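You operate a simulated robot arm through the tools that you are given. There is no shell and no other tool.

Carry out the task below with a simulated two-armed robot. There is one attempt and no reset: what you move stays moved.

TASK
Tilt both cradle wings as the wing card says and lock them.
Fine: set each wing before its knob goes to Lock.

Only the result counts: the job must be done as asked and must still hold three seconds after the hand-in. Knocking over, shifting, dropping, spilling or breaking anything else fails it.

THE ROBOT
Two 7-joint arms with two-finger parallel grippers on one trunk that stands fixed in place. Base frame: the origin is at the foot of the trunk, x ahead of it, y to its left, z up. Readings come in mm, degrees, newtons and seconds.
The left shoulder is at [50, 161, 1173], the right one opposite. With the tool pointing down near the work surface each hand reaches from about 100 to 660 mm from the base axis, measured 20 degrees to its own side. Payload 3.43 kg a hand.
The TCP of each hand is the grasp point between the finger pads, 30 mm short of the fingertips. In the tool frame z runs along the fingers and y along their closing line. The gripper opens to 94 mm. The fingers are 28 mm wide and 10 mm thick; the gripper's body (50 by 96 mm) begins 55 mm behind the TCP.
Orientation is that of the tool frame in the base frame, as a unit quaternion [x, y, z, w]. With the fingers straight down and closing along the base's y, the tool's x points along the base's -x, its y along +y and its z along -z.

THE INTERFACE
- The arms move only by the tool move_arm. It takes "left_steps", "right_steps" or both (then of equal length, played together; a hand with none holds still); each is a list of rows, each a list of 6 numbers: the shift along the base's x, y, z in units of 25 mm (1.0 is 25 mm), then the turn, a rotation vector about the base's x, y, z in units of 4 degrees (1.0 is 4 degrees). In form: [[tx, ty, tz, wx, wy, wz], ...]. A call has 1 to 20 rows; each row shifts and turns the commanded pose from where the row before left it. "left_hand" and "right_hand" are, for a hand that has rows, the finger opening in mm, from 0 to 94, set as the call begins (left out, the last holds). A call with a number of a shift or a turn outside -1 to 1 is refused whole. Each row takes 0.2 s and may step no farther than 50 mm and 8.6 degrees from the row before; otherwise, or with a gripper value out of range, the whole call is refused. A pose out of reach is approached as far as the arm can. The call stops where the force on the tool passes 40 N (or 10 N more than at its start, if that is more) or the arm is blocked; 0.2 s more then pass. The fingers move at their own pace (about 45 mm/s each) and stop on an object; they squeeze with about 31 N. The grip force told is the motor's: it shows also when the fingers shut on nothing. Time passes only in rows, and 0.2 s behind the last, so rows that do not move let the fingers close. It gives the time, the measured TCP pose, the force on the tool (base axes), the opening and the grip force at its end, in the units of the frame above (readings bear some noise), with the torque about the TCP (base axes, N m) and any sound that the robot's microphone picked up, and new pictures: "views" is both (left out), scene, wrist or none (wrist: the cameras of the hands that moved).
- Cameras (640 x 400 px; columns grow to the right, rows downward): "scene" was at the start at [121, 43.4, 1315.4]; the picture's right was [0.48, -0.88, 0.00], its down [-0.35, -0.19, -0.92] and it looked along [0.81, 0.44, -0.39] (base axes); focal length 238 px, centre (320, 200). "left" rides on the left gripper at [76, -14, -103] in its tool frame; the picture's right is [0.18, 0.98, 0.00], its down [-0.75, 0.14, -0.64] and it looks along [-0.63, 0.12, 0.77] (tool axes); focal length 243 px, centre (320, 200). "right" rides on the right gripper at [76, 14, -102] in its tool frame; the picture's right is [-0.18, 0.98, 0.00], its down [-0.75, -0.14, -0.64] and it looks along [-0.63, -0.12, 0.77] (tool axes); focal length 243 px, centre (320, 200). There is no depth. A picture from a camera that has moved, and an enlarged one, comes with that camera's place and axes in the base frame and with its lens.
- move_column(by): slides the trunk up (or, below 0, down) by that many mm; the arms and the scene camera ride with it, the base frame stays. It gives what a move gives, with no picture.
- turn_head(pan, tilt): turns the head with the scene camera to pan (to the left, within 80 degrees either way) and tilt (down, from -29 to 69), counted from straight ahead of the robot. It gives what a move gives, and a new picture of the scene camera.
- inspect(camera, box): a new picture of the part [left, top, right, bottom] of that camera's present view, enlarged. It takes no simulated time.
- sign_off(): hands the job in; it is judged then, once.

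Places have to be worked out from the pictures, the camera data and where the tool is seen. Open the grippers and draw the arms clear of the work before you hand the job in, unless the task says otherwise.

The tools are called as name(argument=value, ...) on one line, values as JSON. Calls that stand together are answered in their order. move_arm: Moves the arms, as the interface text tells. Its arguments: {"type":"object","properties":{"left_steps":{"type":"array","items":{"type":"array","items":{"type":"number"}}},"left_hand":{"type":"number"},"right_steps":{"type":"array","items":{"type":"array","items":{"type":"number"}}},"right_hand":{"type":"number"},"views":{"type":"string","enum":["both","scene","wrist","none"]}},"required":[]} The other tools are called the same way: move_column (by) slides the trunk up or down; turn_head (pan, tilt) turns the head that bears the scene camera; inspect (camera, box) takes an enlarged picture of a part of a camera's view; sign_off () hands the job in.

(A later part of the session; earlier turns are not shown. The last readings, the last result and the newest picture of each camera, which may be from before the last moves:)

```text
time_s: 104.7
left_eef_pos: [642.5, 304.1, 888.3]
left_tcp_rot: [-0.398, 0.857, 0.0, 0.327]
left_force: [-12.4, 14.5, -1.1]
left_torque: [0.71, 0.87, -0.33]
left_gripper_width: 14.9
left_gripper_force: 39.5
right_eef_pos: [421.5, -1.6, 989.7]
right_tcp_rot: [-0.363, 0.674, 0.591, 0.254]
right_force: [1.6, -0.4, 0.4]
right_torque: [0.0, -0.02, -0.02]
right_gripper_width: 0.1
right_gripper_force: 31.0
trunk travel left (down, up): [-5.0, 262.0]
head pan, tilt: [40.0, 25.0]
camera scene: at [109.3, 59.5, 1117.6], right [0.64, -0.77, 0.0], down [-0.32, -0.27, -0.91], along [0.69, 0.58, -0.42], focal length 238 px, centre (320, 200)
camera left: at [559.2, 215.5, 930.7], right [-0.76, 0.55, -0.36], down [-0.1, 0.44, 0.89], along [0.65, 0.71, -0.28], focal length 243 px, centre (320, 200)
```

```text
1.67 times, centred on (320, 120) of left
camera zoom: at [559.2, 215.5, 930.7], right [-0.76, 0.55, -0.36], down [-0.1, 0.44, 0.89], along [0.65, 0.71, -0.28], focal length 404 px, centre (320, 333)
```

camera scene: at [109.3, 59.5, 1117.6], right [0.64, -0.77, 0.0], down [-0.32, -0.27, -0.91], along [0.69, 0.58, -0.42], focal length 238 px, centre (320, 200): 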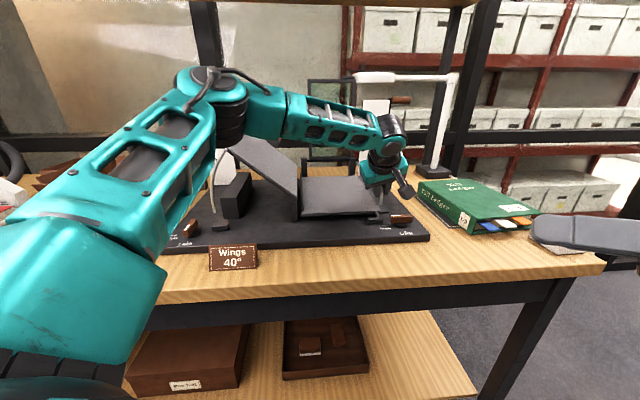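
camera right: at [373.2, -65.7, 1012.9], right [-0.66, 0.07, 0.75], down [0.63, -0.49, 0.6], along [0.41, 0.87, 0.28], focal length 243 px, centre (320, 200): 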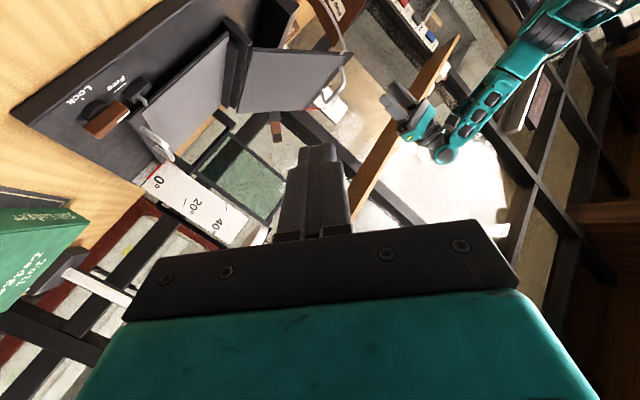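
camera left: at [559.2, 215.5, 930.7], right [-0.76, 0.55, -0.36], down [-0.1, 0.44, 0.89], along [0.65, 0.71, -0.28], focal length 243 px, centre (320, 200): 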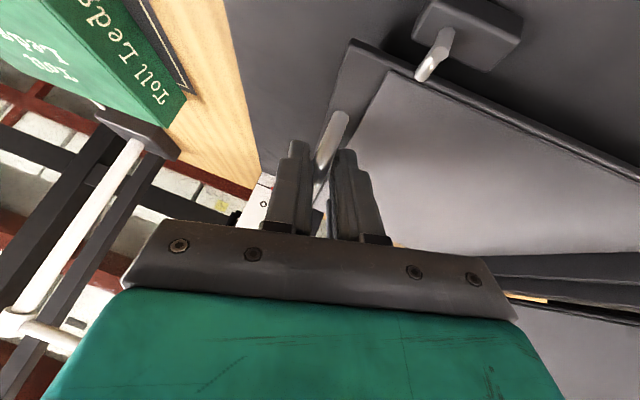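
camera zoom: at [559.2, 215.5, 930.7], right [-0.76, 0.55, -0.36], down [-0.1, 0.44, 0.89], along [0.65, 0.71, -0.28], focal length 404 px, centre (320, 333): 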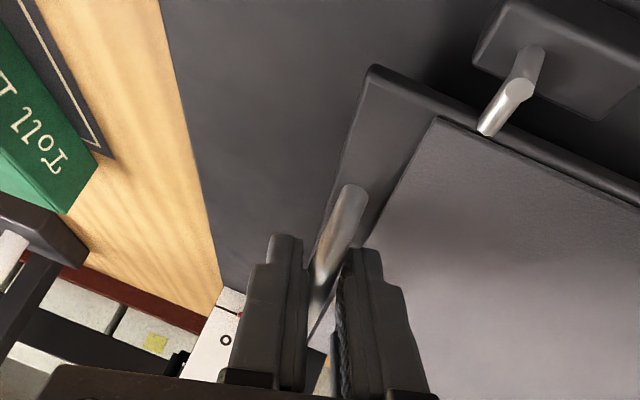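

The opening of 14.9 mm suggests I'm also straddling the handle's front post. I open, slide 22 mm along the bar away from the post, and re-grip.

move_arm(left_steps=[[0, 0, 0, 0, 0, 0], [0, 0, 0.1, 0, 0, 0], [0.31, 0.31, 0, 0, 0, 0], [0.31, 0.31, 0, 0, 0, 0], [0, 0, 0, 0, 0, 0]], left_hand=40)

inspect(camera="left", box=[200, 0, 440, 240])

```text
time_s: 105.8
left_eef_pos: [657.5, 317.3, 892.7]
left_tcp_rot: [-0.397, 0.857, -0.004, 0.328]
left_force: [-0.1, -1.2, 0.5]
left_torque: [-0.03, -0.01, 0.0]
left_gripper_width: 40.0
left_gripper_force: 0.0
right_eef_pos: [421.7, -2.2, 989.6]
right_tcp_rot: [-0.363, 0.674, 0.592, 0.253]
right_force: [-0.5, 0.2, -1.0]
right_torque: [0.06, -0.02, 0.01]
right_gripper_width: 0.0
right_gripper_force: 31.3
trunk travel left (down, up): [-5.0, 262.0]
head pan, tilt: [40.0, 25.0]
camera scene: at [110.2, 58.4, 1117.5], right [0.64, -0.77, 0.0], down [-0.32, -0.27, -0.91], along [0.69, 0.58, -0.42], focal length 238 px, centre (320, 200)
camera left: at [574.3, 228.6, 934.7], right [-0.75, 0.55, -0.37], down [-0.1, 0.45, 0.89], along [0.65, 0.71, -0.28], focal length 243 px, centre (320, 200)
```

scene: 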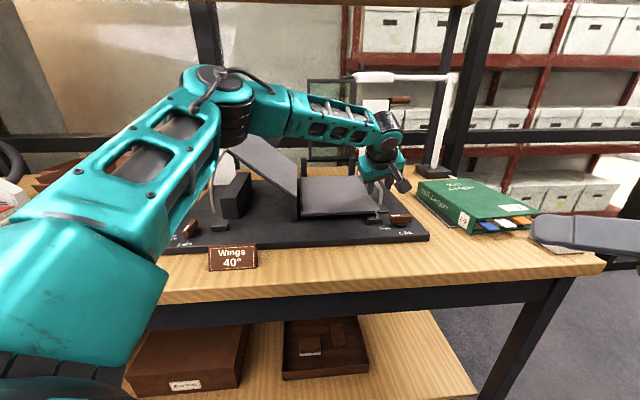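
left: 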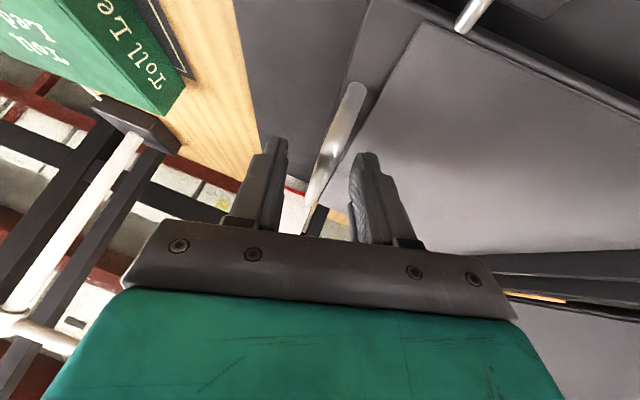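

```text
1.67 times, centred on (320, 120) of left
camera zoom: at [574.3, 228.6, 934.7], right [-0.75, 0.55, -0.37], down [-0.1, 0.45, 0.89], along [0.65, 0.71, -0.28], focal length 404 px, centre (320, 333)
```

zoom: 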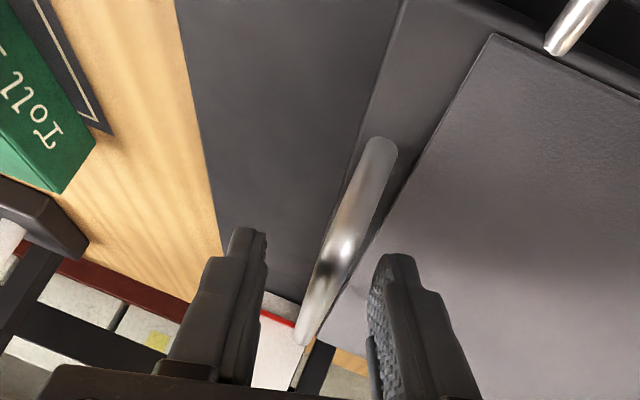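

That spot is reachable. I lower 6 mm and close on the bar here.

move_arm(left_steps=[[0.03, -0.03, -0.24, 0, 0, 0], [0, 0, 0, 0, 0, 0]], views="none")

move_arm(left_steps=[[0, 0, 0, 0, 0, 0], [0, 0, 0, 0, 0, 0], [0, 0, 0, 0, 0, 0]], left_hand=0, views="wrist")

```text
time_s: 106.5
left_eef_pos: [659.8, 316.1, 885.8]
left_tcp_rot: [-0.397, 0.857, -0.004, 0.328]
left_force: [-0.5, 0.3, 0.3]
left_torque: [0.0, -0.03, 0.0]
left_gripper_width: 39.7
left_gripper_force: 0.1
right_eef_pos: [421.9, -2.9, 988.4]
right_tcp_rot: [-0.363, 0.673, 0.592, 0.253]
right_force: [0.3, -0.1, 0.5]
right_torque: [-0.01, 0.06, 0.0]
right_gripper_width: 0.0
right_gripper_force: 30.8
trunk travel left (down, up): [-5.0, 262.0]
head pan, tilt: [40.0, 25.0]
```

```text
time_s: 107.2
left_eef_pos: [657.8, 314.9, 886.1]
left_tcp_rot: [-0.397, 0.857, -0.003, 0.328]
left_force: [-3.1, 1.0, -1.0]
left_torque: [0.02, -0.06, 0.03]
left_gripper_width: 14.2
left_gripper_force: 40.0
right_eef_pos: [422.3, -2.8, 988.2]
right_tcp_rot: [-0.363, 0.674, 0.592, 0.253]
right_force: [-0.6, 0.2, -0.9]
right_torque: [0.01, -0.02, 0.02]
right_gripper_width: 0.0
right_gripper_force: 30.3
trunk travel left (down, up): [-5.0, 262.0]
head pan, tilt: [40.0, 25.0]
camera left: at [575.2, 227.7, 928.0], right [-0.75, 0.55, -0.36], down [-0.1, 0.45, 0.89], along [0.65, 0.71, -0.28], focal length 243 px, centre (320, 200)
```

left: 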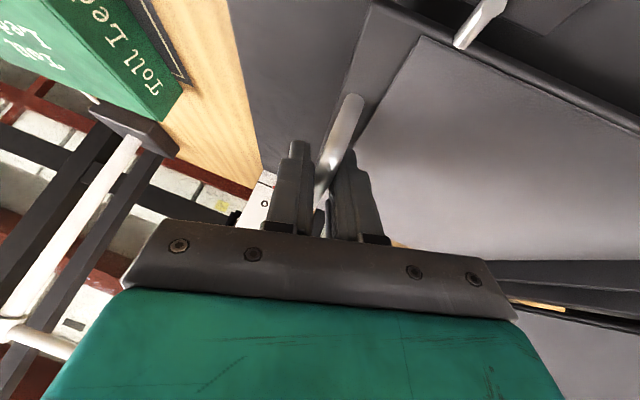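

The bar is held (width 14 mm because the bar crosses the pads obliquely) with little side force. I lift the right wing along the mirrored arc, first half.

move_arm(left_steps=[[-0.117, 0.118, 0.599, 0, 0, 0], [-0.147, 0.148, 0.586, 0, 0, 0], [-0.176, 0.178, 0.568, 0, 0, 0], [-0.204, 0.206, 0.55, 0, 0, 0], [-0.231, 0.233, 0.528, 0, 0, 0], [0, 0, 0, 0, 0, 0]])

inspect(camera="scene", box=[290, 110, 430, 260])

```text
time_s: 108.7
left_eef_pos: [637.8, 335.1, 958.8]
left_tcp_rot: [-0.395, 0.857, -0.005, 0.329]
left_force: [5.5, -7.3, 2.5]
left_torque: [-0.75, 0.6, -0.14]
left_gripper_width: 14.0
left_gripper_force: 45.1
right_eef_pos: [422.4, -3.4, 988.9]
right_tcp_rot: [-0.362, 0.673, 0.592, 0.254]
right_force: [-0.2, -0.3, 0.3]
right_torque: [-0.02, 0.01, -0.03]
right_gripper_width: 0.0
right_gripper_force: 31.4
trunk travel left (down, up): [-5.0, 262.0]
head pan, tilt: [40.0, 25.0]
camera scene: at [110.5, 57.7, 1117.6], right [0.64, -0.77, 0.0], down [-0.32, -0.27, -0.91], along [0.69, 0.58, -0.42], focal length 238 px, centre (320, 200)
camera left: at [554.1, 248.2, 1000.6], right [-0.75, 0.55, -0.37], down [-0.1, 0.45, 0.89], along [0.65, 0.71, -0.28], focal length 243 px, centre (320, 200)
```

scene: 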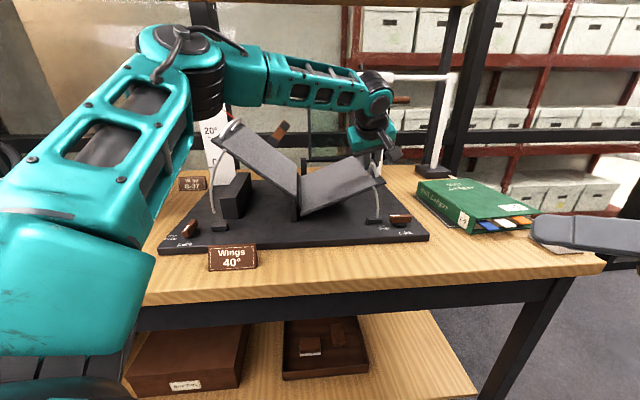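
left: 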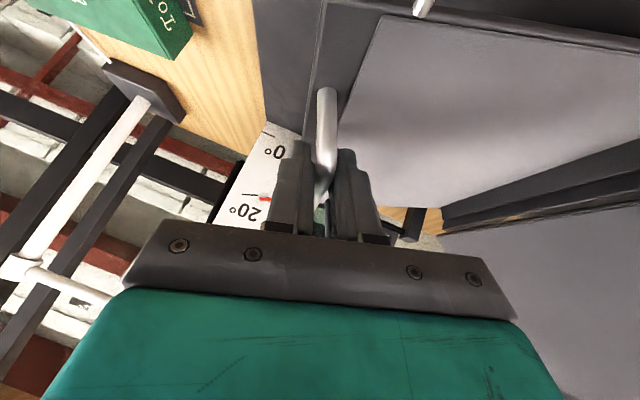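

```text
2.67 times, centred on (360, 185) of scene
camera zoom: at [110.5, 57.7, 1117.6], right [0.64, -0.77, 0.0], down [-0.32, -0.27, -0.91], along [0.69, 0.58, -0.42], focal length 636 px, centre (213, 240)
```

zoom: 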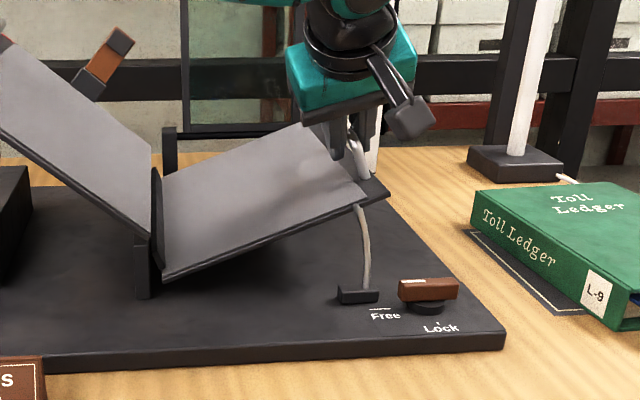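

The right wing is at about 20° and forces are small. I continue the second half of the arc.

move_arm(left_steps=[[-0.256, 0.259, 0.502, 0, 0, 0], [-0.281, 0.284, 0.476, 0, 0, 0], [-0.305, 0.308, 0.444, 0, 0, 0], [-0.326, 0.33, 0.412, 0, 0, 0], [-0.25, 0.253, 0.274, 0, 0, 0], [0, 0, 0, 0, 0, 0]])

inspect(camera="scene", box=[280, 80, 440, 260])

inspect(camera="left", box=[160, 60, 400, 260])

```text
time_s: 110.0
left_eef_pos: [604.3, 371.2, 1012.3]
left_tcp_rot: [-0.396, 0.856, -0.005, 0.332]
left_force: [15.5, -6.4, 17.3]
left_torque: [-0.92, 0.51, -0.03]
left_gripper_width: 14.4
left_gripper_force: 45.4
right_eef_pos: [421.5, -3.2, 989.2]
right_tcp_rot: [-0.361, 0.674, 0.592, 0.254]
right_force: [0.4, 0.0, -0.4]
right_torque: [0.01, 0.01, 0.0]
right_gripper_width: 0.2
right_gripper_force: 30.4
trunk travel left (down, up): [-5.0, 262.0]
head pan, tilt: [40.0, 25.0]
camera scene: at [110.4, 57.0, 1117.7], right [0.64, -0.77, 0.0], down [-0.32, -0.27, -0.91], along [0.69, 0.58, -0.42], focal length 238 px, centre (320, 200)
camera left: at [519.5, 282.6, 1053.9], right [-0.75, 0.55, -0.37], down [-0.11, 0.45, 0.89], along [0.65, 0.71, -0.27], focal length 243 px, centre (320, 200)
```

scene: 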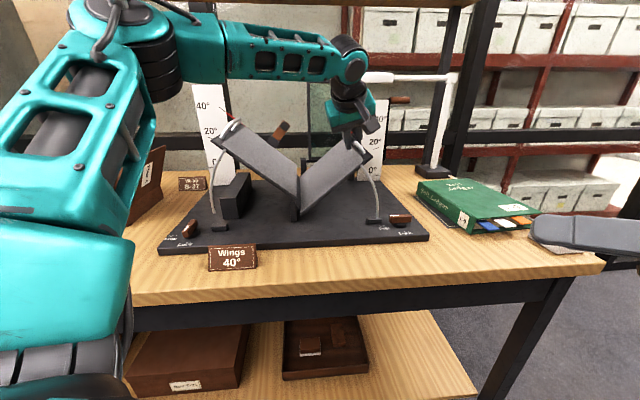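
left: 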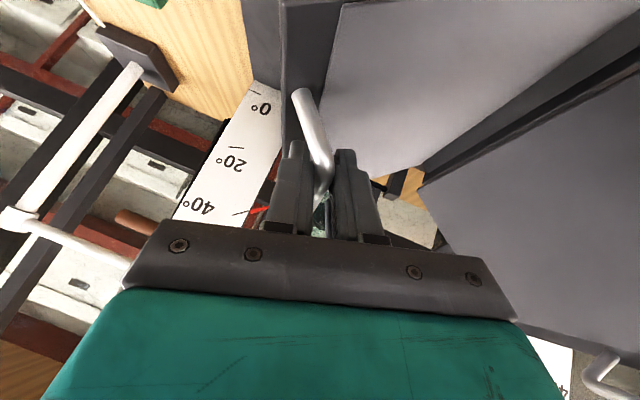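

```text
2.22 times, centred on (360, 170) of scene
camera zoom: at [110.4, 57.0, 1117.7], right [0.64, -0.77, 0.0], down [-0.32, -0.27, -0.91], along [0.69, 0.58, -0.42], focal length 530 px, centre (231, 267)
```

zoom: 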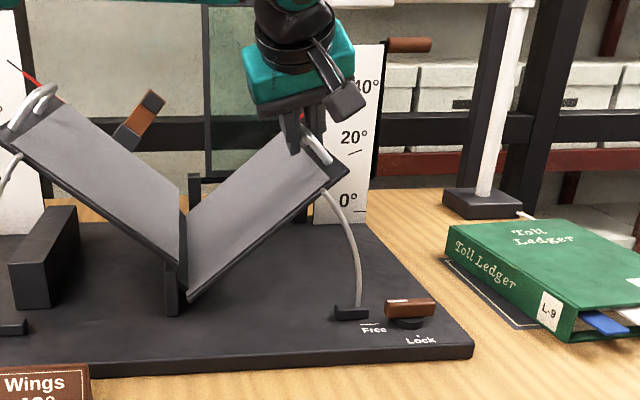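

```text
2.00 times, centred on (280, 160) of left
camera zoom: at [519.5, 282.6, 1053.9], right [-0.75, 0.55, -0.37], down [-0.11, 0.45, 0.89], along [0.65, 0.71, -0.27], focal length 485 px, centre (400, 280)
```

zoom: 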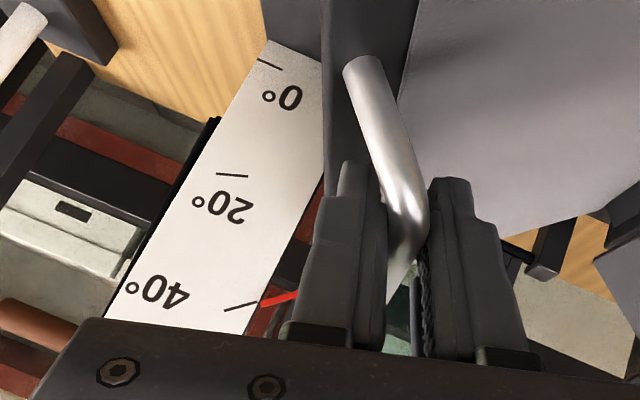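

The wrist view shows the right pointer practically on the 40° tick. I open the fingers a little (outer finger still guards) and see whether this wing also stays.

move_arm(left_steps=[[0, 0, 0, 0, 0, 0], [0, 0, 0, 0, 0, 0]], left_hand=22)

inspect(camera="left", box=[160, 60, 400, 260])

inspect(camera="scene", box=[280, 80, 440, 260])

```text
time_s: 110.7
left_eef_pos: [603.0, 373.8, 1006.4]
left_tcp_rot: [-0.397, 0.858, -0.003, 0.326]
left_force: [2.1, -2.3, 1.0]
left_torque: [-0.01, 0.03, 0.06]
left_gripper_width: 24.2
left_gripper_force: 1.6
right_eef_pos: [422.4, -2.5, 988.9]
right_tcp_rot: [-0.362, 0.674, 0.592, 0.254]
right_force: [-0.2, -0.1, -0.8]
right_torque: [0.01, -0.01, 0.02]
right_gripper_width: 0.1
right_gripper_force: 31.4
trunk travel left (down, up): [-5.0, 262.0]
head pan, tilt: [40.0, 25.0]
camera scene: at [110.3, 58.1, 1117.4], right [0.64, -0.77, 0.0], down [-0.32, -0.27, -0.91], along [0.69, 0.58, -0.42], focal length 238 px, centre (320, 200)
camera left: at [518.9, 284.4, 1049.9], right [-0.76, 0.55, -0.36], down [-0.1, 0.45, 0.89], along [0.65, 0.71, -0.28], focal length 243 px, centre (320, 200)
```

scene: 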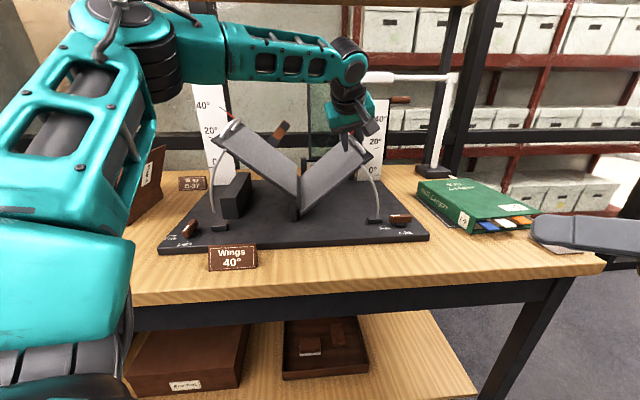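
left: 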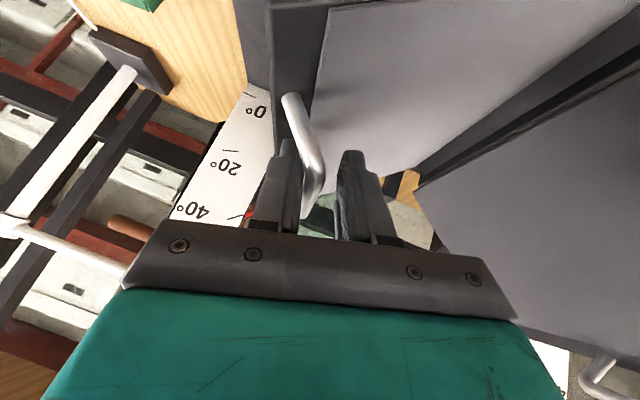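

```text
2.00 times, centred on (280, 160) of left
camera zoom: at [518.9, 284.4, 1049.9], right [-0.76, 0.55, -0.36], down [-0.1, 0.45, 0.89], along [0.65, 0.71, -0.28], focal length 485 px, centre (400, 280)
```

zoom: 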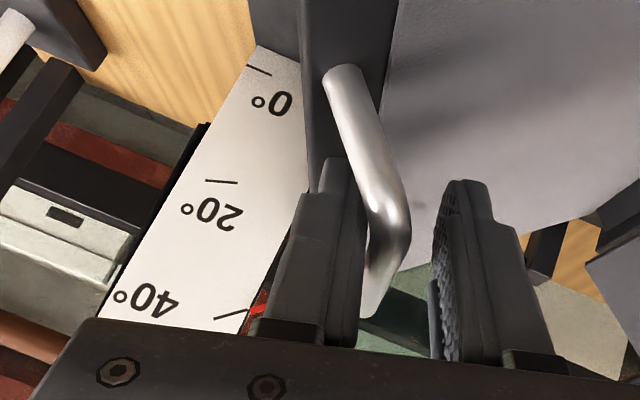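

```text
2.22 times, centred on (360, 170) of scene
camera zoom: at [110.3, 58.1, 1117.4], right [0.64, -0.77, 0.0], down [-0.32, -0.27, -0.91], along [0.69, 0.58, -0.42], focal length 530 px, centre (231, 267)
```

zoom: 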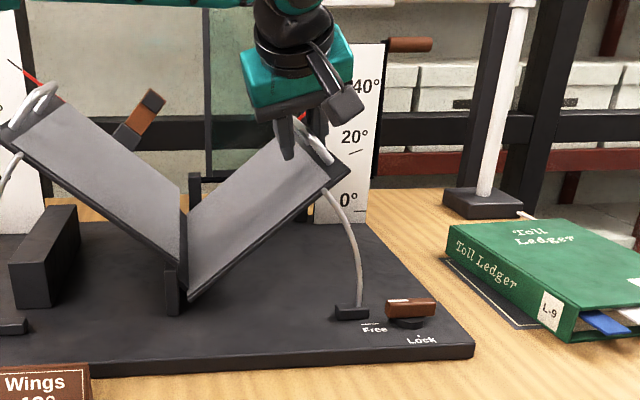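

The outer finger seems to touch the bar with ~3 N, maybe because the hand relaxed inward. I move the hand 5 mm outward to see whether the wing follows or stays.

move_arm(left_steps=[[0.14, -0.14, 0, 0, 0, 0], [0, 0, 0, 0, 0, 0]])

inspect(camera="left", box=[160, 60, 400, 260])

inspect(camera="scene", box=[280, 80, 440, 260])

```text
time_s: 111.2
left_eef_pos: [604.7, 369.3, 1009.6]
left_tcp_rot: [-0.397, 0.857, -0.003, 0.327]
left_force: [0.0, 0.0, 0.1]
left_torque: [0.0, -0.02, 0.0]
left_gripper_width: 21.9
left_gripper_force: 0.1
right_eef_pos: [422.4, -2.1, 990.0]
right_tcp_rot: [-0.363, 0.673, 0.593, 0.253]
right_force: [0.4, 0.4, -0.1]
right_torque: [-0.01, -0.02, -0.03]
right_gripper_width: 0.0
right_gripper_force: 30.9
trunk travel left (down, up): [-5.0, 262.0]
head pan, tilt: [40.0, 25.0]
camera scene: at [110.2, 58.4, 1117.5], right [0.64, -0.77, 0.0], down [-0.32, -0.27, -0.91], along [0.69, 0.58, -0.42], focal length 238 px, centre (320, 200)
camera left: at [521.6, 280.8, 1050.9], right [-0.75, 0.55, -0.36], down [-0.1, 0.45, 0.89], along [0.65, 0.71, -0.28], focal length 243 px, centre (320, 200)
```

scene: 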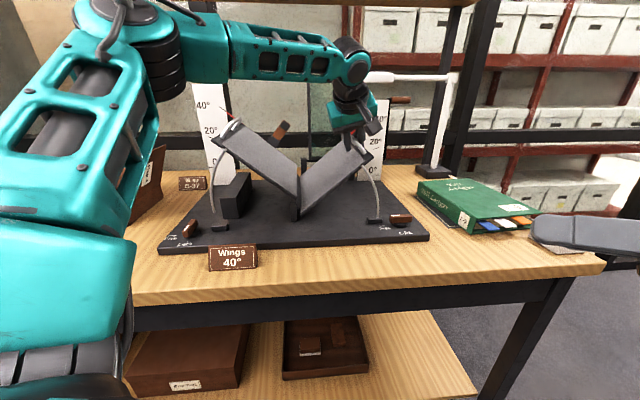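
left: 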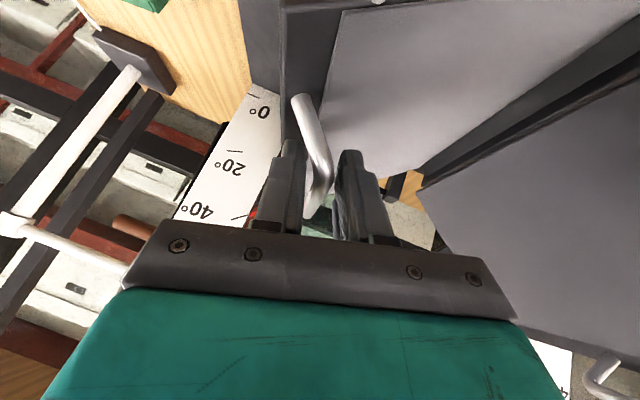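

```text
2.00 times, centred on (280, 160) of left
camera zoom: at [521.6, 280.8, 1050.9], right [-0.75, 0.55, -0.36], down [-0.1, 0.45, 0.89], along [0.65, 0.71, -0.28], focal length 485 px, centre (400, 280)
```

zoom: 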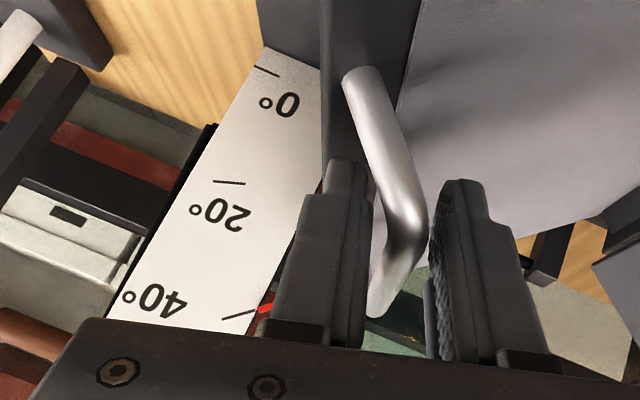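

```text
2.22 times, centred on (360, 170) of scene
camera zoom: at [110.2, 58.4, 1117.5], right [0.64, -0.77, 0.0], down [-0.32, -0.27, -0.91], along [0.69, 0.58, -0.42], focal length 530 px, centre (231, 267)
```

zoom: 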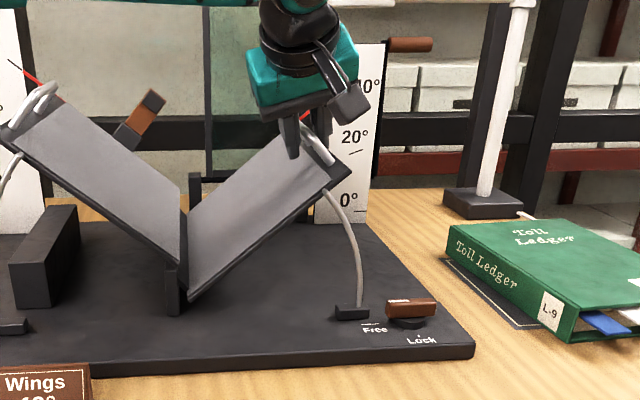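

The contact force is now zero and the wing stays by itself. I withdraw the hand along its own axis and read the pointer.

move_arm(left_steps=[[-0.3, -0.14, 0.42, 0, 0, 0], [-0.45, -0.21, 0.63, 0, 0, 0], [-0.45, -0.21, 0.63, 0, 0, 0], [-0.45, -0.21, 0.63, 0, 0, 0], [-0.3, -0.5, 0.8, 0, 0, 0], [-0.3, -0.5, 0.8, 0, 0, 0]], left_hand=36)

inspect(camera="scene", box=[340, 80, 400, 190])

inspect(camera="left", box=[160, 0, 400, 260])

```text
time_s: 112.7
left_eef_pos: [547.5, 324.5, 1106.8]
left_tcp_rot: [-0.397, 0.857, -0.003, 0.328]
left_force: [0.4, -0.6, -0.3]
left_torque: [0.0, 0.0, 0.0]
left_gripper_width: 35.9
left_gripper_force: 0.0
right_eef_pos: [421.7, -2.4, 988.5]
right_tcp_rot: [-0.363, 0.674, 0.592, 0.254]
right_force: [-0.7, -0.7, -0.4]
right_torque: [0.02, 0.0, 0.02]
right_gripper_width: 0.0
right_gripper_force: 31.1
trunk travel left (down, up): [-5.0, 262.0]
head pan, tilt: [40.0, 25.0]
camera scene: at [110.1, 58.3, 1117.6], right [0.64, -0.77, 0.0], down [-0.32, -0.27, -0.91], along [0.69, 0.58, -0.42], focal length 238 px, centre (320, 200)
camera left: at [465.2, 236.4, 1148.7], right [-0.75, 0.55, -0.36], down [-0.1, 0.45, 0.89], along [0.65, 0.71, -0.28], focal length 243 px, centre (320, 200)
```

scene: 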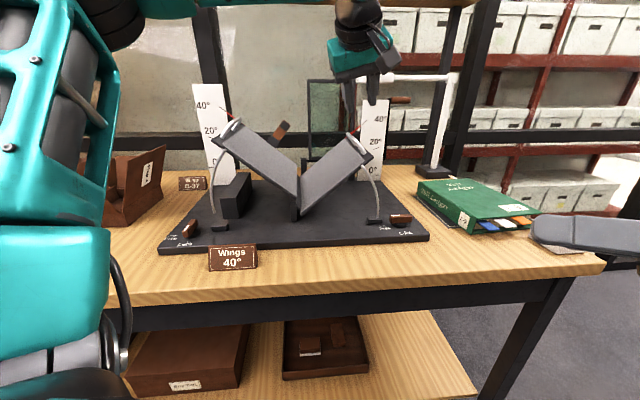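
left: 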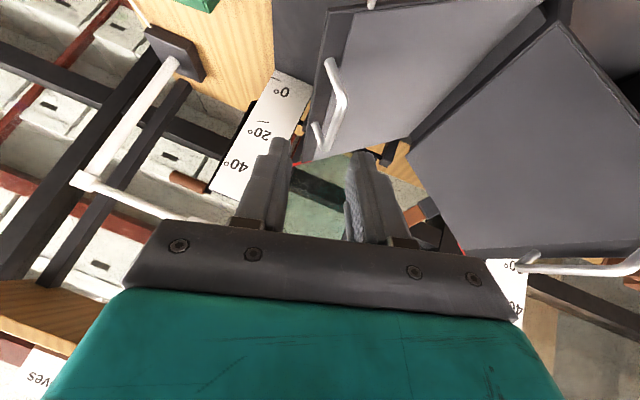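

```text
3.64 times, centred on (370, 135) of scene
camera zoom: at [110.1, 58.3, 1117.6], right [0.64, -0.77, 0.0], down [-0.32, -0.27, -0.91], along [0.69, 0.58, -0.42], focal length 867 px, centre (138, 436)
```

zoom: 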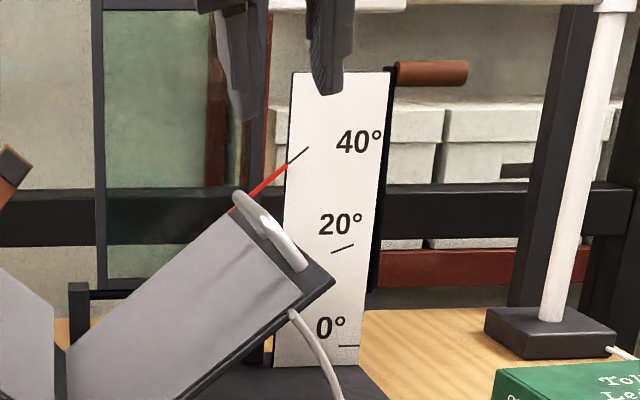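

```text
1.54 times, centred on (280, 130) of left
camera zoom: at [465.2, 236.4, 1148.7], right [-0.75, 0.55, -0.36], down [-0.1, 0.45, 0.89], along [0.65, 0.71, -0.28], focal length 373 px, centre (382, 308)
```

zoom: 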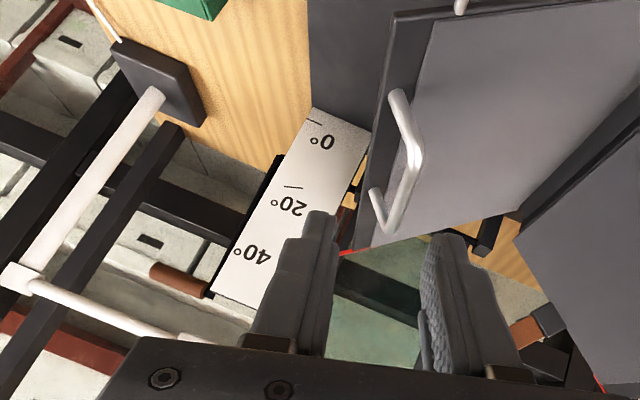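

The wing holds. I zoom on both scales to compare pointers with the 40° ticks.

inspect(camera="scene", box=[350, 100, 390, 140])

inspect(camera="scene", box=[195, 85, 245, 135])

inspect(camera="scene", box=[355, 200, 425, 245])

inspect(camera="scene", box=[160, 210, 240, 260])

```text
10.00 times, centred on (370, 120) of scene
camera zoom: at [110.1, 58.3, 1117.6], right [0.64, -0.77, 0.0], down [-0.32, -0.27, -0.91], along [0.69, 0.58, -0.42], focal length 2384 px, centre (-180, 1000)
```

zoom: 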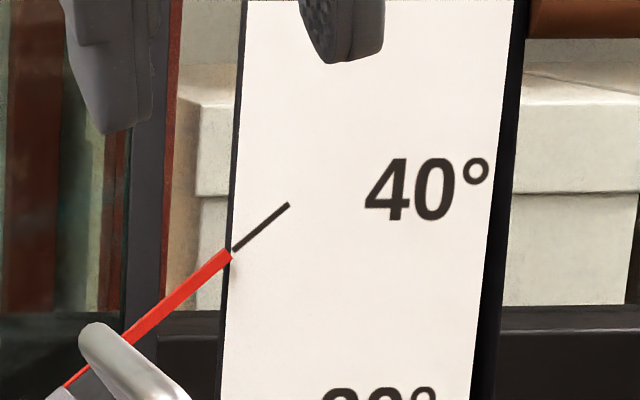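

```text
8.00 times, centred on (220, 110) of scene
camera zoom: at [110.1, 58.3, 1117.6], right [0.64, -0.77, 0.0], down [-0.32, -0.27, -0.91], along [0.69, 0.58, -0.42], focal length 1907 px, centre (1120, 920)
```

zoom: 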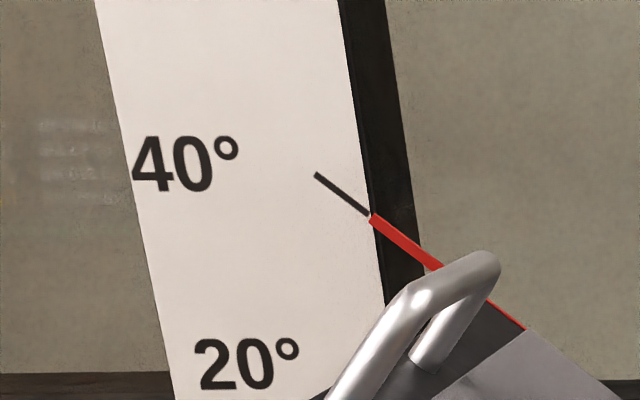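

```text
8.89 times, centred on (390, 222) of scene
camera zoom: at [110.1, 58.3, 1117.6], right [0.64, -0.77, 0.0], down [-0.32, -0.27, -0.91], along [0.69, 0.58, -0.42], focal length 2119 px, centre (-302, 0)
```

zoom: 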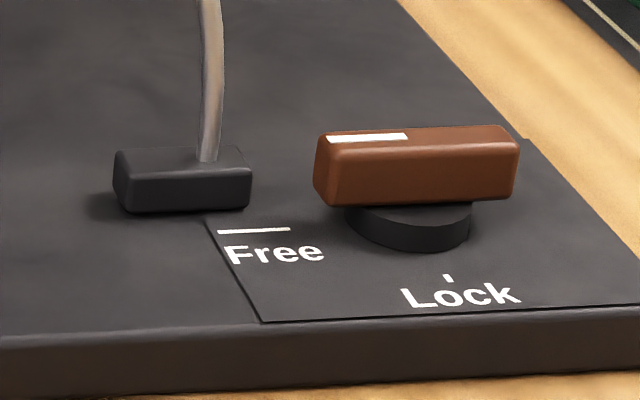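

```text
8.00 times, centred on (200, 235) of scene
camera zoom: at [110.1, 58.3, 1117.6], right [0.64, -0.77, 0.0], down [-0.32, -0.27, -0.91], along [0.69, 0.58, -0.42], focal length 1907 px, centre (1280, -80)
```

zoom: 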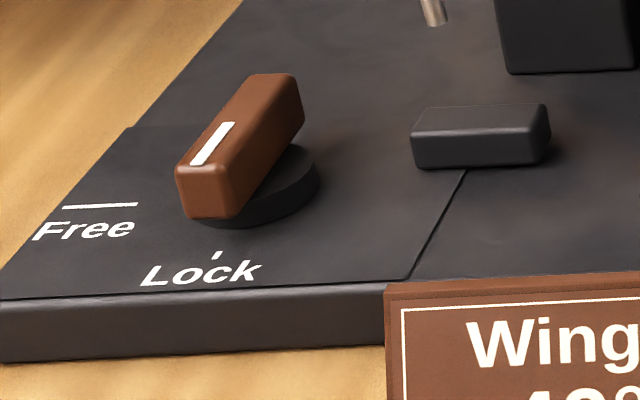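

Both pointers sit on 40° (right ≈39.7°), and the right wing holds. Next the right knob: I bring the left hand, upright and in neutral yaw, above it at about [600,231]; squeezing will self-align the bar, then I turn it.

move_arm(left_steps=[[0.15, -0.267, -0.1, 0.033, 0.707, -0.946], [0.15, -0.267, -0.1, 0.033, 0.707, -0.946], [0.15, -0.267, -0.2, 0.033, 0.707, -0.946], [0.15, -0.267, -0.2, 0.033, 0.707, -0.946], [0.15, -0.267, -0.3, 0.033, 0.707, -0.946], [0.15, -0.267, -0.3, 0.033, 0.707, -0.946], [0.15, -0.267, -0.3, 0.033, 0.707, -0.946], [0.15, -0.267, -0.4, 0.033, 0.707, -0.946], [0.15, -0.267, -0.4, 0.033, 0.707, -0.946], [0.15, -0.267, -0.4, 0.033, 0.707, -0.946], [0.15, -0.267, -0.4, 0.033, 0.707, -0.946], [0.15, -0.267, -0.4, 0.033, 0.707, -0.946], [0.15, -0.267, -0.4, 0.033, 0.707, -0.946], [0.15, -0.267, -0.4, 0.033, 0.707, -0.946], [0, 0, 0, 0, 0, 0]], left_hand=64)

inspect(camera="left", box=[200, 0, 440, 240])

```text
time_s: 115.8
left_eef_pos: [557.0, 351.3, 1022.3]
left_tcp_rot: [0.046, 0.999, -0.004, -0.001]
left_force: [0.5, 0.0, 0.1]
left_torque: [0.0, 0.0, 0.04]
left_gripper_width: 63.9
left_gripper_force: 0.0
left hand out of reach, approached as far as the arm can: row 8, 9, 10, 11, 12, 13, 14
right_eef_pos: [421.1, -1.9, 989.4]
right_tcp_rot: [-0.363, 0.674, 0.592, 0.253]
right_force: [-0.4, 0.3, 0.8]
right_torque: [0.03, 0.0, -0.01]
right_gripper_width: 0.1
right_gripper_force: 30.8
trunk travel left (down, up): [-5.0, 262.0]
head pan, tilt: [40.0, 25.0]
camera scene: at [110.2, 58.5, 1117.5], right [0.64, -0.77, 0.0], down [-0.32, -0.27, -0.91], along [0.69, 0.58, -0.42], focal length 238 px, centre (320, 200)
camera left: at [479.6, 344.2, 1126.7], right [-0.09, 1.0, -0.01], down [0.76, 0.08, 0.64], along [0.64, 0.05, -0.77], focal length 243 px, centre (320, 200)
```

scene: 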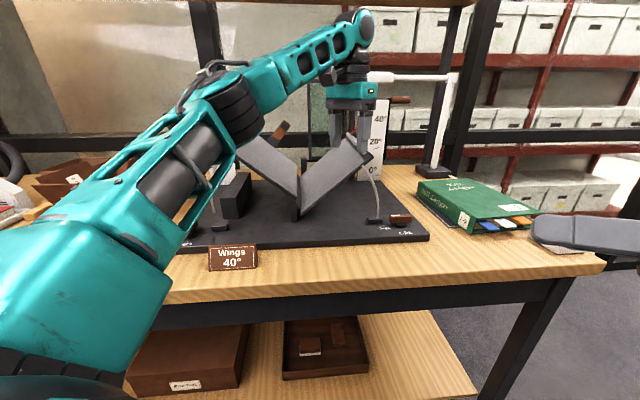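
left: 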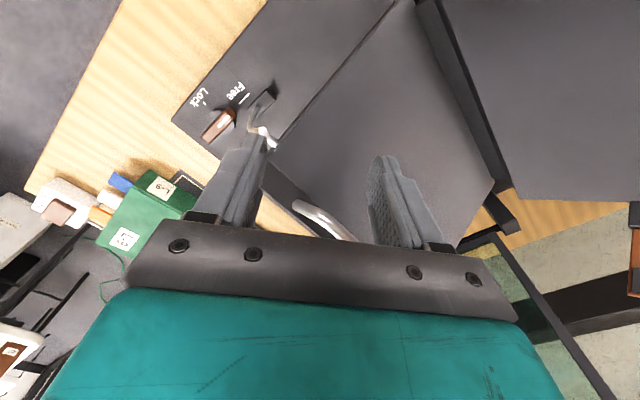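

```text
1.67 times, centred on (320, 120) of left
camera zoom: at [479.6, 344.2, 1126.7], right [-0.09, 1.0, -0.01], down [0.76, 0.08, 0.64], along [0.64, 0.05, -0.77], focal length 404 px, centre (320, 333)
```

zoom: 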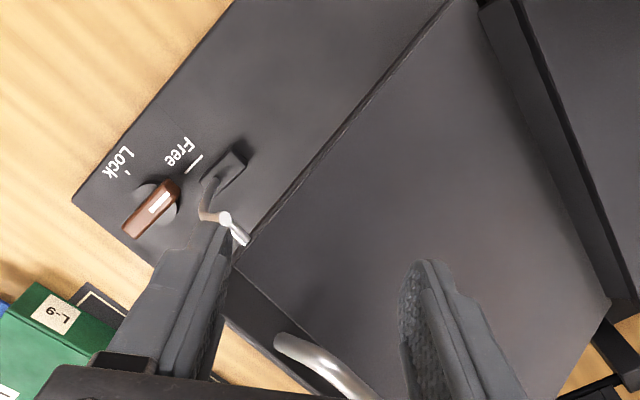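

With the trunk this low, an upright hand at this height can't reach far. I raise the trunk 95 mm (the hand rises straight up, clear of the wing), which puts the shoulder near the wrist height needed at the knob.

move_column(by=95)

move_arm(left_steps=[[0.3, -0.9, 0, 0, 0, 0], [0.3, -0.9, -0.2, 0, 0, 0], [0.3, -0.9, -0.4, 0, 0, 0], [0.3, -0.9, -0.6, 0, 0, 0], [0.3, -0.8, -0.8, 0, 0, 0], [0, 0, -0.8, 0, 0, 0], [0, 0, -0.8, 0, 0, 0], [0, 0, 0, 0, 0, 0]])

inspect(camera="left", box=[200, 0, 440, 240])

inspect(camera="scene", box=[180, 80, 420, 280])

```text
time_s: 117.1
left_eef_pos: [556.4, 351.1, 1119.1]
left_tcp_rot: [0.045, 0.999, -0.003, -0.001]
left_force: [-0.1, 0.3, 0.5]
left_torque: [0.01, 0.04, 0.02]
left_gripper_width: 63.9
left_gripper_force: 0.1
right_eef_pos: [421.9, -2.8, 1082.8]
right_tcp_rot: [-0.362, 0.674, 0.592, 0.252]
right_force: [-0.2, 0.0, -0.6]
right_torque: [0.02, 0.0, 0.02]
right_gripper_width: 0.0
right_gripper_force: 30.6
trunk travel left (down, up): [-100.0, 167.0]
head pan, tilt: [40.0, 25.0]
```

```text
time_s: 118.9
left_eef_pos: [556.2, 292.2, 1054.2]
left_tcp_rot: [0.046, 0.999, -0.003, -0.001]
left_force: [-0.1, 0.2, 0.6]
left_torque: [0.0, 0.0, 0.0]
left_gripper_width: 64.1
left_gripper_force: 0.0
left hand out of reach, approached as far as the arm can: row 1, 2, 3, 4, 5
right_eef_pos: [422.5, -1.7, 1083.6]
right_tcp_rot: [-0.362, 0.674, 0.592, 0.253]
right_force: [-0.8, 0.2, 0.1]
right_torque: [0.02, 0.02, 0.0]
right_gripper_width: 0.0
right_gripper_force: 31.7
trunk travel left (down, up): [-100.0, 167.0]
head pan, tilt: [40.0, 25.0]
camera scene: at [110.2, 58.4, 1212.5], right [0.64, -0.77, 0.0], down [-0.32, -0.27, -0.91], along [0.69, 0.58, -0.42], focal length 238 px, centre (320, 200)
camera left: at [478.5, 285.2, 1158.2], right [-0.09, 1.0, -0.01], down [0.76, 0.08, 0.64], along [0.64, 0.06, -0.77], focal length 243 px, centre (320, 200)
```

scene: 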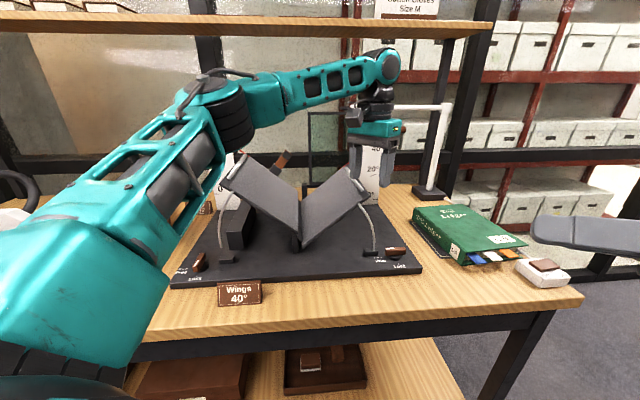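
left: 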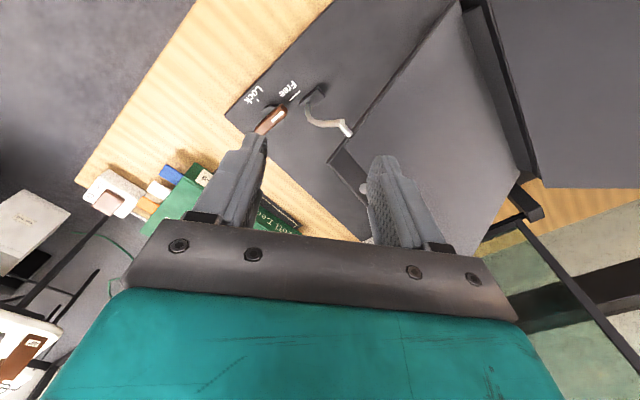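

```text
1.67 times, centred on (320, 120) of left
camera zoom: at [478.5, 285.2, 1158.2], right [-0.09, 1.0, -0.01], down [0.76, 0.08, 0.64], along [0.64, 0.06, -0.77], focal length 404 px, centre (320, 333)
```

zoom: 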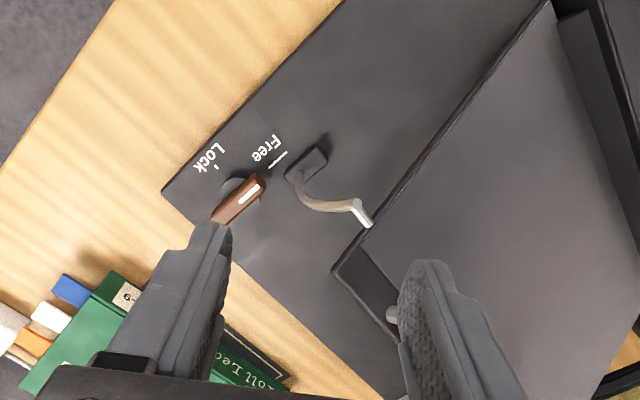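

```text
2.00 times, centred on (300, 180) of scene
camera zoom: at [110.2, 58.4, 1212.5], right [0.64, -0.77, 0.0], down [-0.32, -0.27, -0.91], along [0.69, 0.58, -0.42], focal length 477 px, centre (360, 240)
```

zoom: 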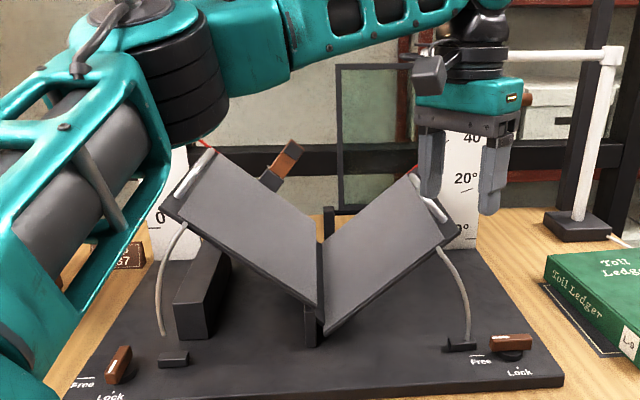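

The knob is at about [607,232]. I first move in −y (still short in x), descend in front of the wing, and later move +x at low height where reach is greatest; I also narrow the fingers and yaw a bit toward the bar.

move_arm(left_steps=[[0, -0.8, 0, 0, 0, 0], [0, -0.8, -0.2, 0, 0, 0], [0, -0.75, -0.4, 0, 0, 0], [0, 0, -0.9, 0, 0, -1], [0, 0, -0.9, 0, 0, -1], [0, 0, -0.9, 0, 0, -1], [0, 0, -0.9, 0, 0, -1], [0.3, 0, -0.4, 0, 0, 0], [0, 0, 0, 0, 0, 0]], left_hand=50)

inspect(camera="left", box=[200, 0, 440, 240])

```text
time_s: 120.9
left_eef_pos: [552.5, 238.7, 939.4]
left_tcp_rot: [0.185, 0.983, -0.003, 0.001]
left_force: [-0.6, -0.6, 0.4]
left_torque: [0.0, 0.02, -0.01]
left_gripper_width: 50.1
left_gripper_force: 0.0
left hand out of reach, approached as far as the arm can: row 3, 8
right_eef_pos: [421.4, -2.4, 1083.2]
right_tcp_rot: [-0.362, 0.674, 0.592, 0.254]
right_force: [-0.2, 0.7, -0.5]
right_torque: [-0.01, 0.0, -0.01]
right_gripper_width: 0.1
right_gripper_force: 31.5
trunk travel left (down, up): [-100.0, 167.0]
head pan, tilt: [40.0, 25.0]
camera scene: at [110.2, 58.4, 1212.5], right [0.64, -0.77, 0.0], down [-0.32, -0.27, -0.91], along [0.69, 0.58, -0.42], focal length 238 px, centre (320, 200)
camera left: at [477.3, 253.2, 1043.1], right [0.18, 0.98, -0.01], down [0.75, -0.14, 0.64], along [0.63, -0.12, -0.77], focal length 243 px, centre (320, 200)
```

scene: 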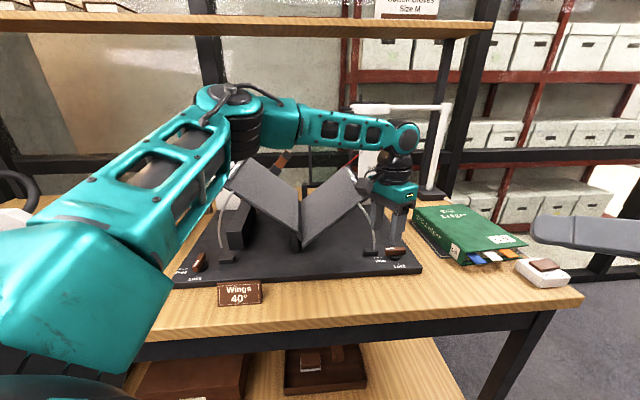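
left: 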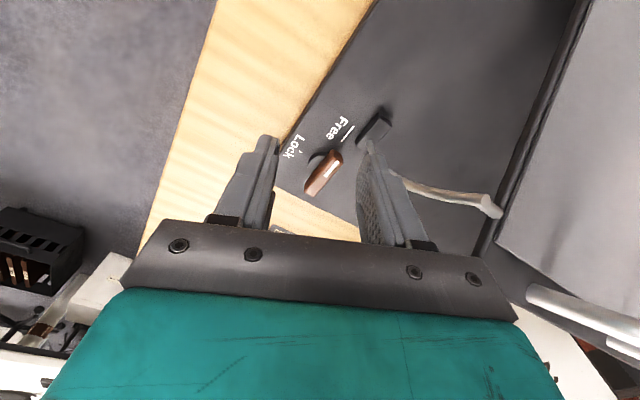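

```text
1.67 times, centred on (320, 120) of left
camera zoom: at [477.3, 253.2, 1043.1], right [0.18, 0.98, -0.01], down [0.75, -0.14, 0.64], along [0.63, -0.12, -0.77], focal length 404 px, centre (320, 333)
```

zoom: 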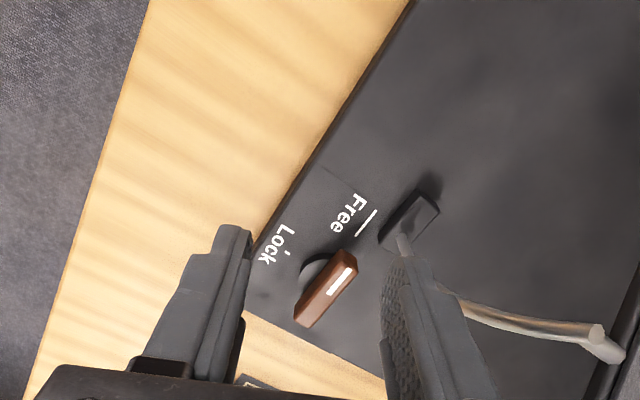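

Reach at this trunk height is still short; the stated 660 mm applies to the original height. I raise the trunk back up 100 mm and then bring the hand down to the knob.

move_column(by=100)

move_arm(left_steps=[[0, 0, -0.9, 0, 0, 0], [0, 0, -0.9, 0, 0, 0], [0, 0, -0.9, 0, 0, 0], [0, 0, -0.9, 0, 0, 0], [0.4, 0, -0.6, 0, 0, 0], [0.6, 0, -0.2, 0, 0, 0], [0.6, -0.1, 0, 0, 0, 0], [0.5, -0.1, 0, 0, 0, 0], [0, 0, 0, 0, 0, 0]])

inspect(camera="left", box=[200, 0, 440, 240])

```text
time_s: 122.3
left_eef_pos: [552.3, 238.5, 1039.8]
left_tcp_rot: [0.184, 0.983, -0.003, 0.0]
left_force: [0.1, 0.6, 0.1]
left_torque: [0.04, 0.01, -0.06]
left_gripper_width: 50.1
left_gripper_force: 0.1
right_eef_pos: [422.7, -2.0, 1183.7]
right_tcp_rot: [-0.362, 0.674, 0.592, 0.254]
right_force: [-0.3, 0.5, -0.1]
right_torque: [0.0, -0.05, 0.03]
right_gripper_width: 0.1
right_gripper_force: 31.6
trunk travel left (down, up): [-200.0, 67.0]
head pan, tilt: [40.0, 25.0]
```

```text
time_s: 124.3
left_eef_pos: [542.4, 265.6, 959.0]
left_tcp_rot: [0.185, 0.983, -0.003, 0.0]
left_force: [-0.2, 0.0, 0.0]
left_torque: [0.01, 0.0, -0.03]
left_gripper_width: 49.9
left_gripper_force: 0.1
left hand out of reach, approached as far as the arm can: row 1, 2, 3, 4, 5, 6, 7, 8
right_eef_pos: [422.6, -2.1, 1184.0]
right_tcp_rot: [-0.363, 0.674, 0.592, 0.252]
right_force: [-0.2, 0.7, 0.8]
right_torque: [0.02, -0.01, -0.01]
right_gripper_width: 0.1
right_gripper_force: 31.0
trunk travel left (down, up): [-200.0, 67.0]
head pan, tilt: [40.0, 25.0]
camera scene: at [110.2, 58.4, 1312.5], right [0.64, -0.77, 0.0], down [-0.32, -0.27, -0.91], along [0.69, 0.58, -0.42], focal length 238 px, centre (320, 200)
camera left: at [466.2, 279.7, 1062.6], right [0.18, 0.98, -0.01], down [0.75, -0.14, 0.64], along [0.63, -0.12, -0.77], focal length 243 px, centre (320, 200)
```

scene: 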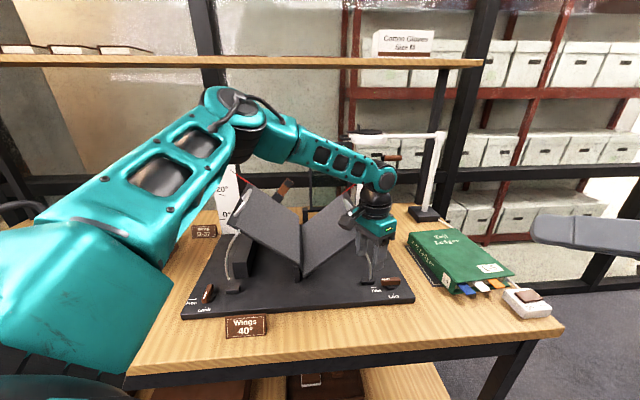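
left: 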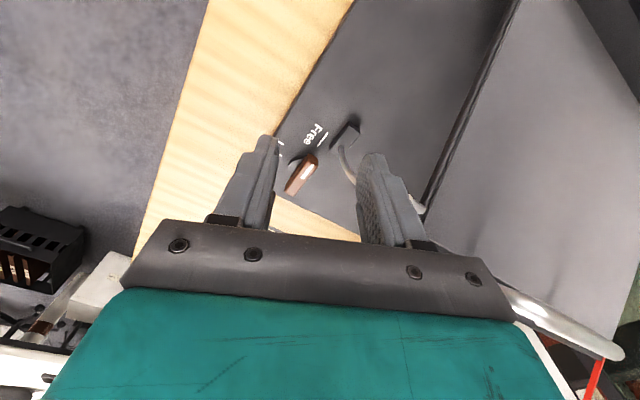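

```text
1.67 times, centred on (320, 120) of left
camera zoom: at [466.2, 279.7, 1062.6], right [0.18, 0.98, -0.01], down [0.75, -0.14, 0.64], along [0.63, -0.12, -0.77], focal length 404 px, centre (320, 333)
```

zoom: 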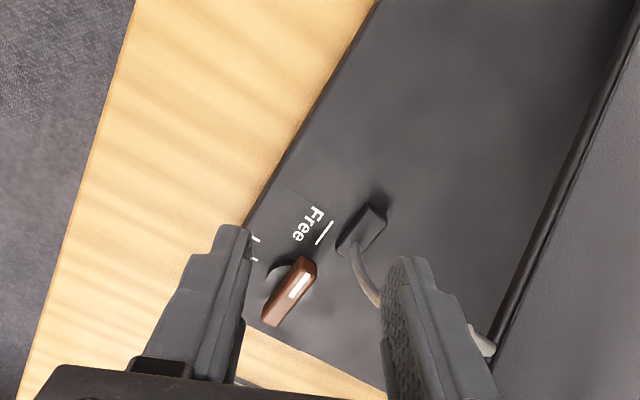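

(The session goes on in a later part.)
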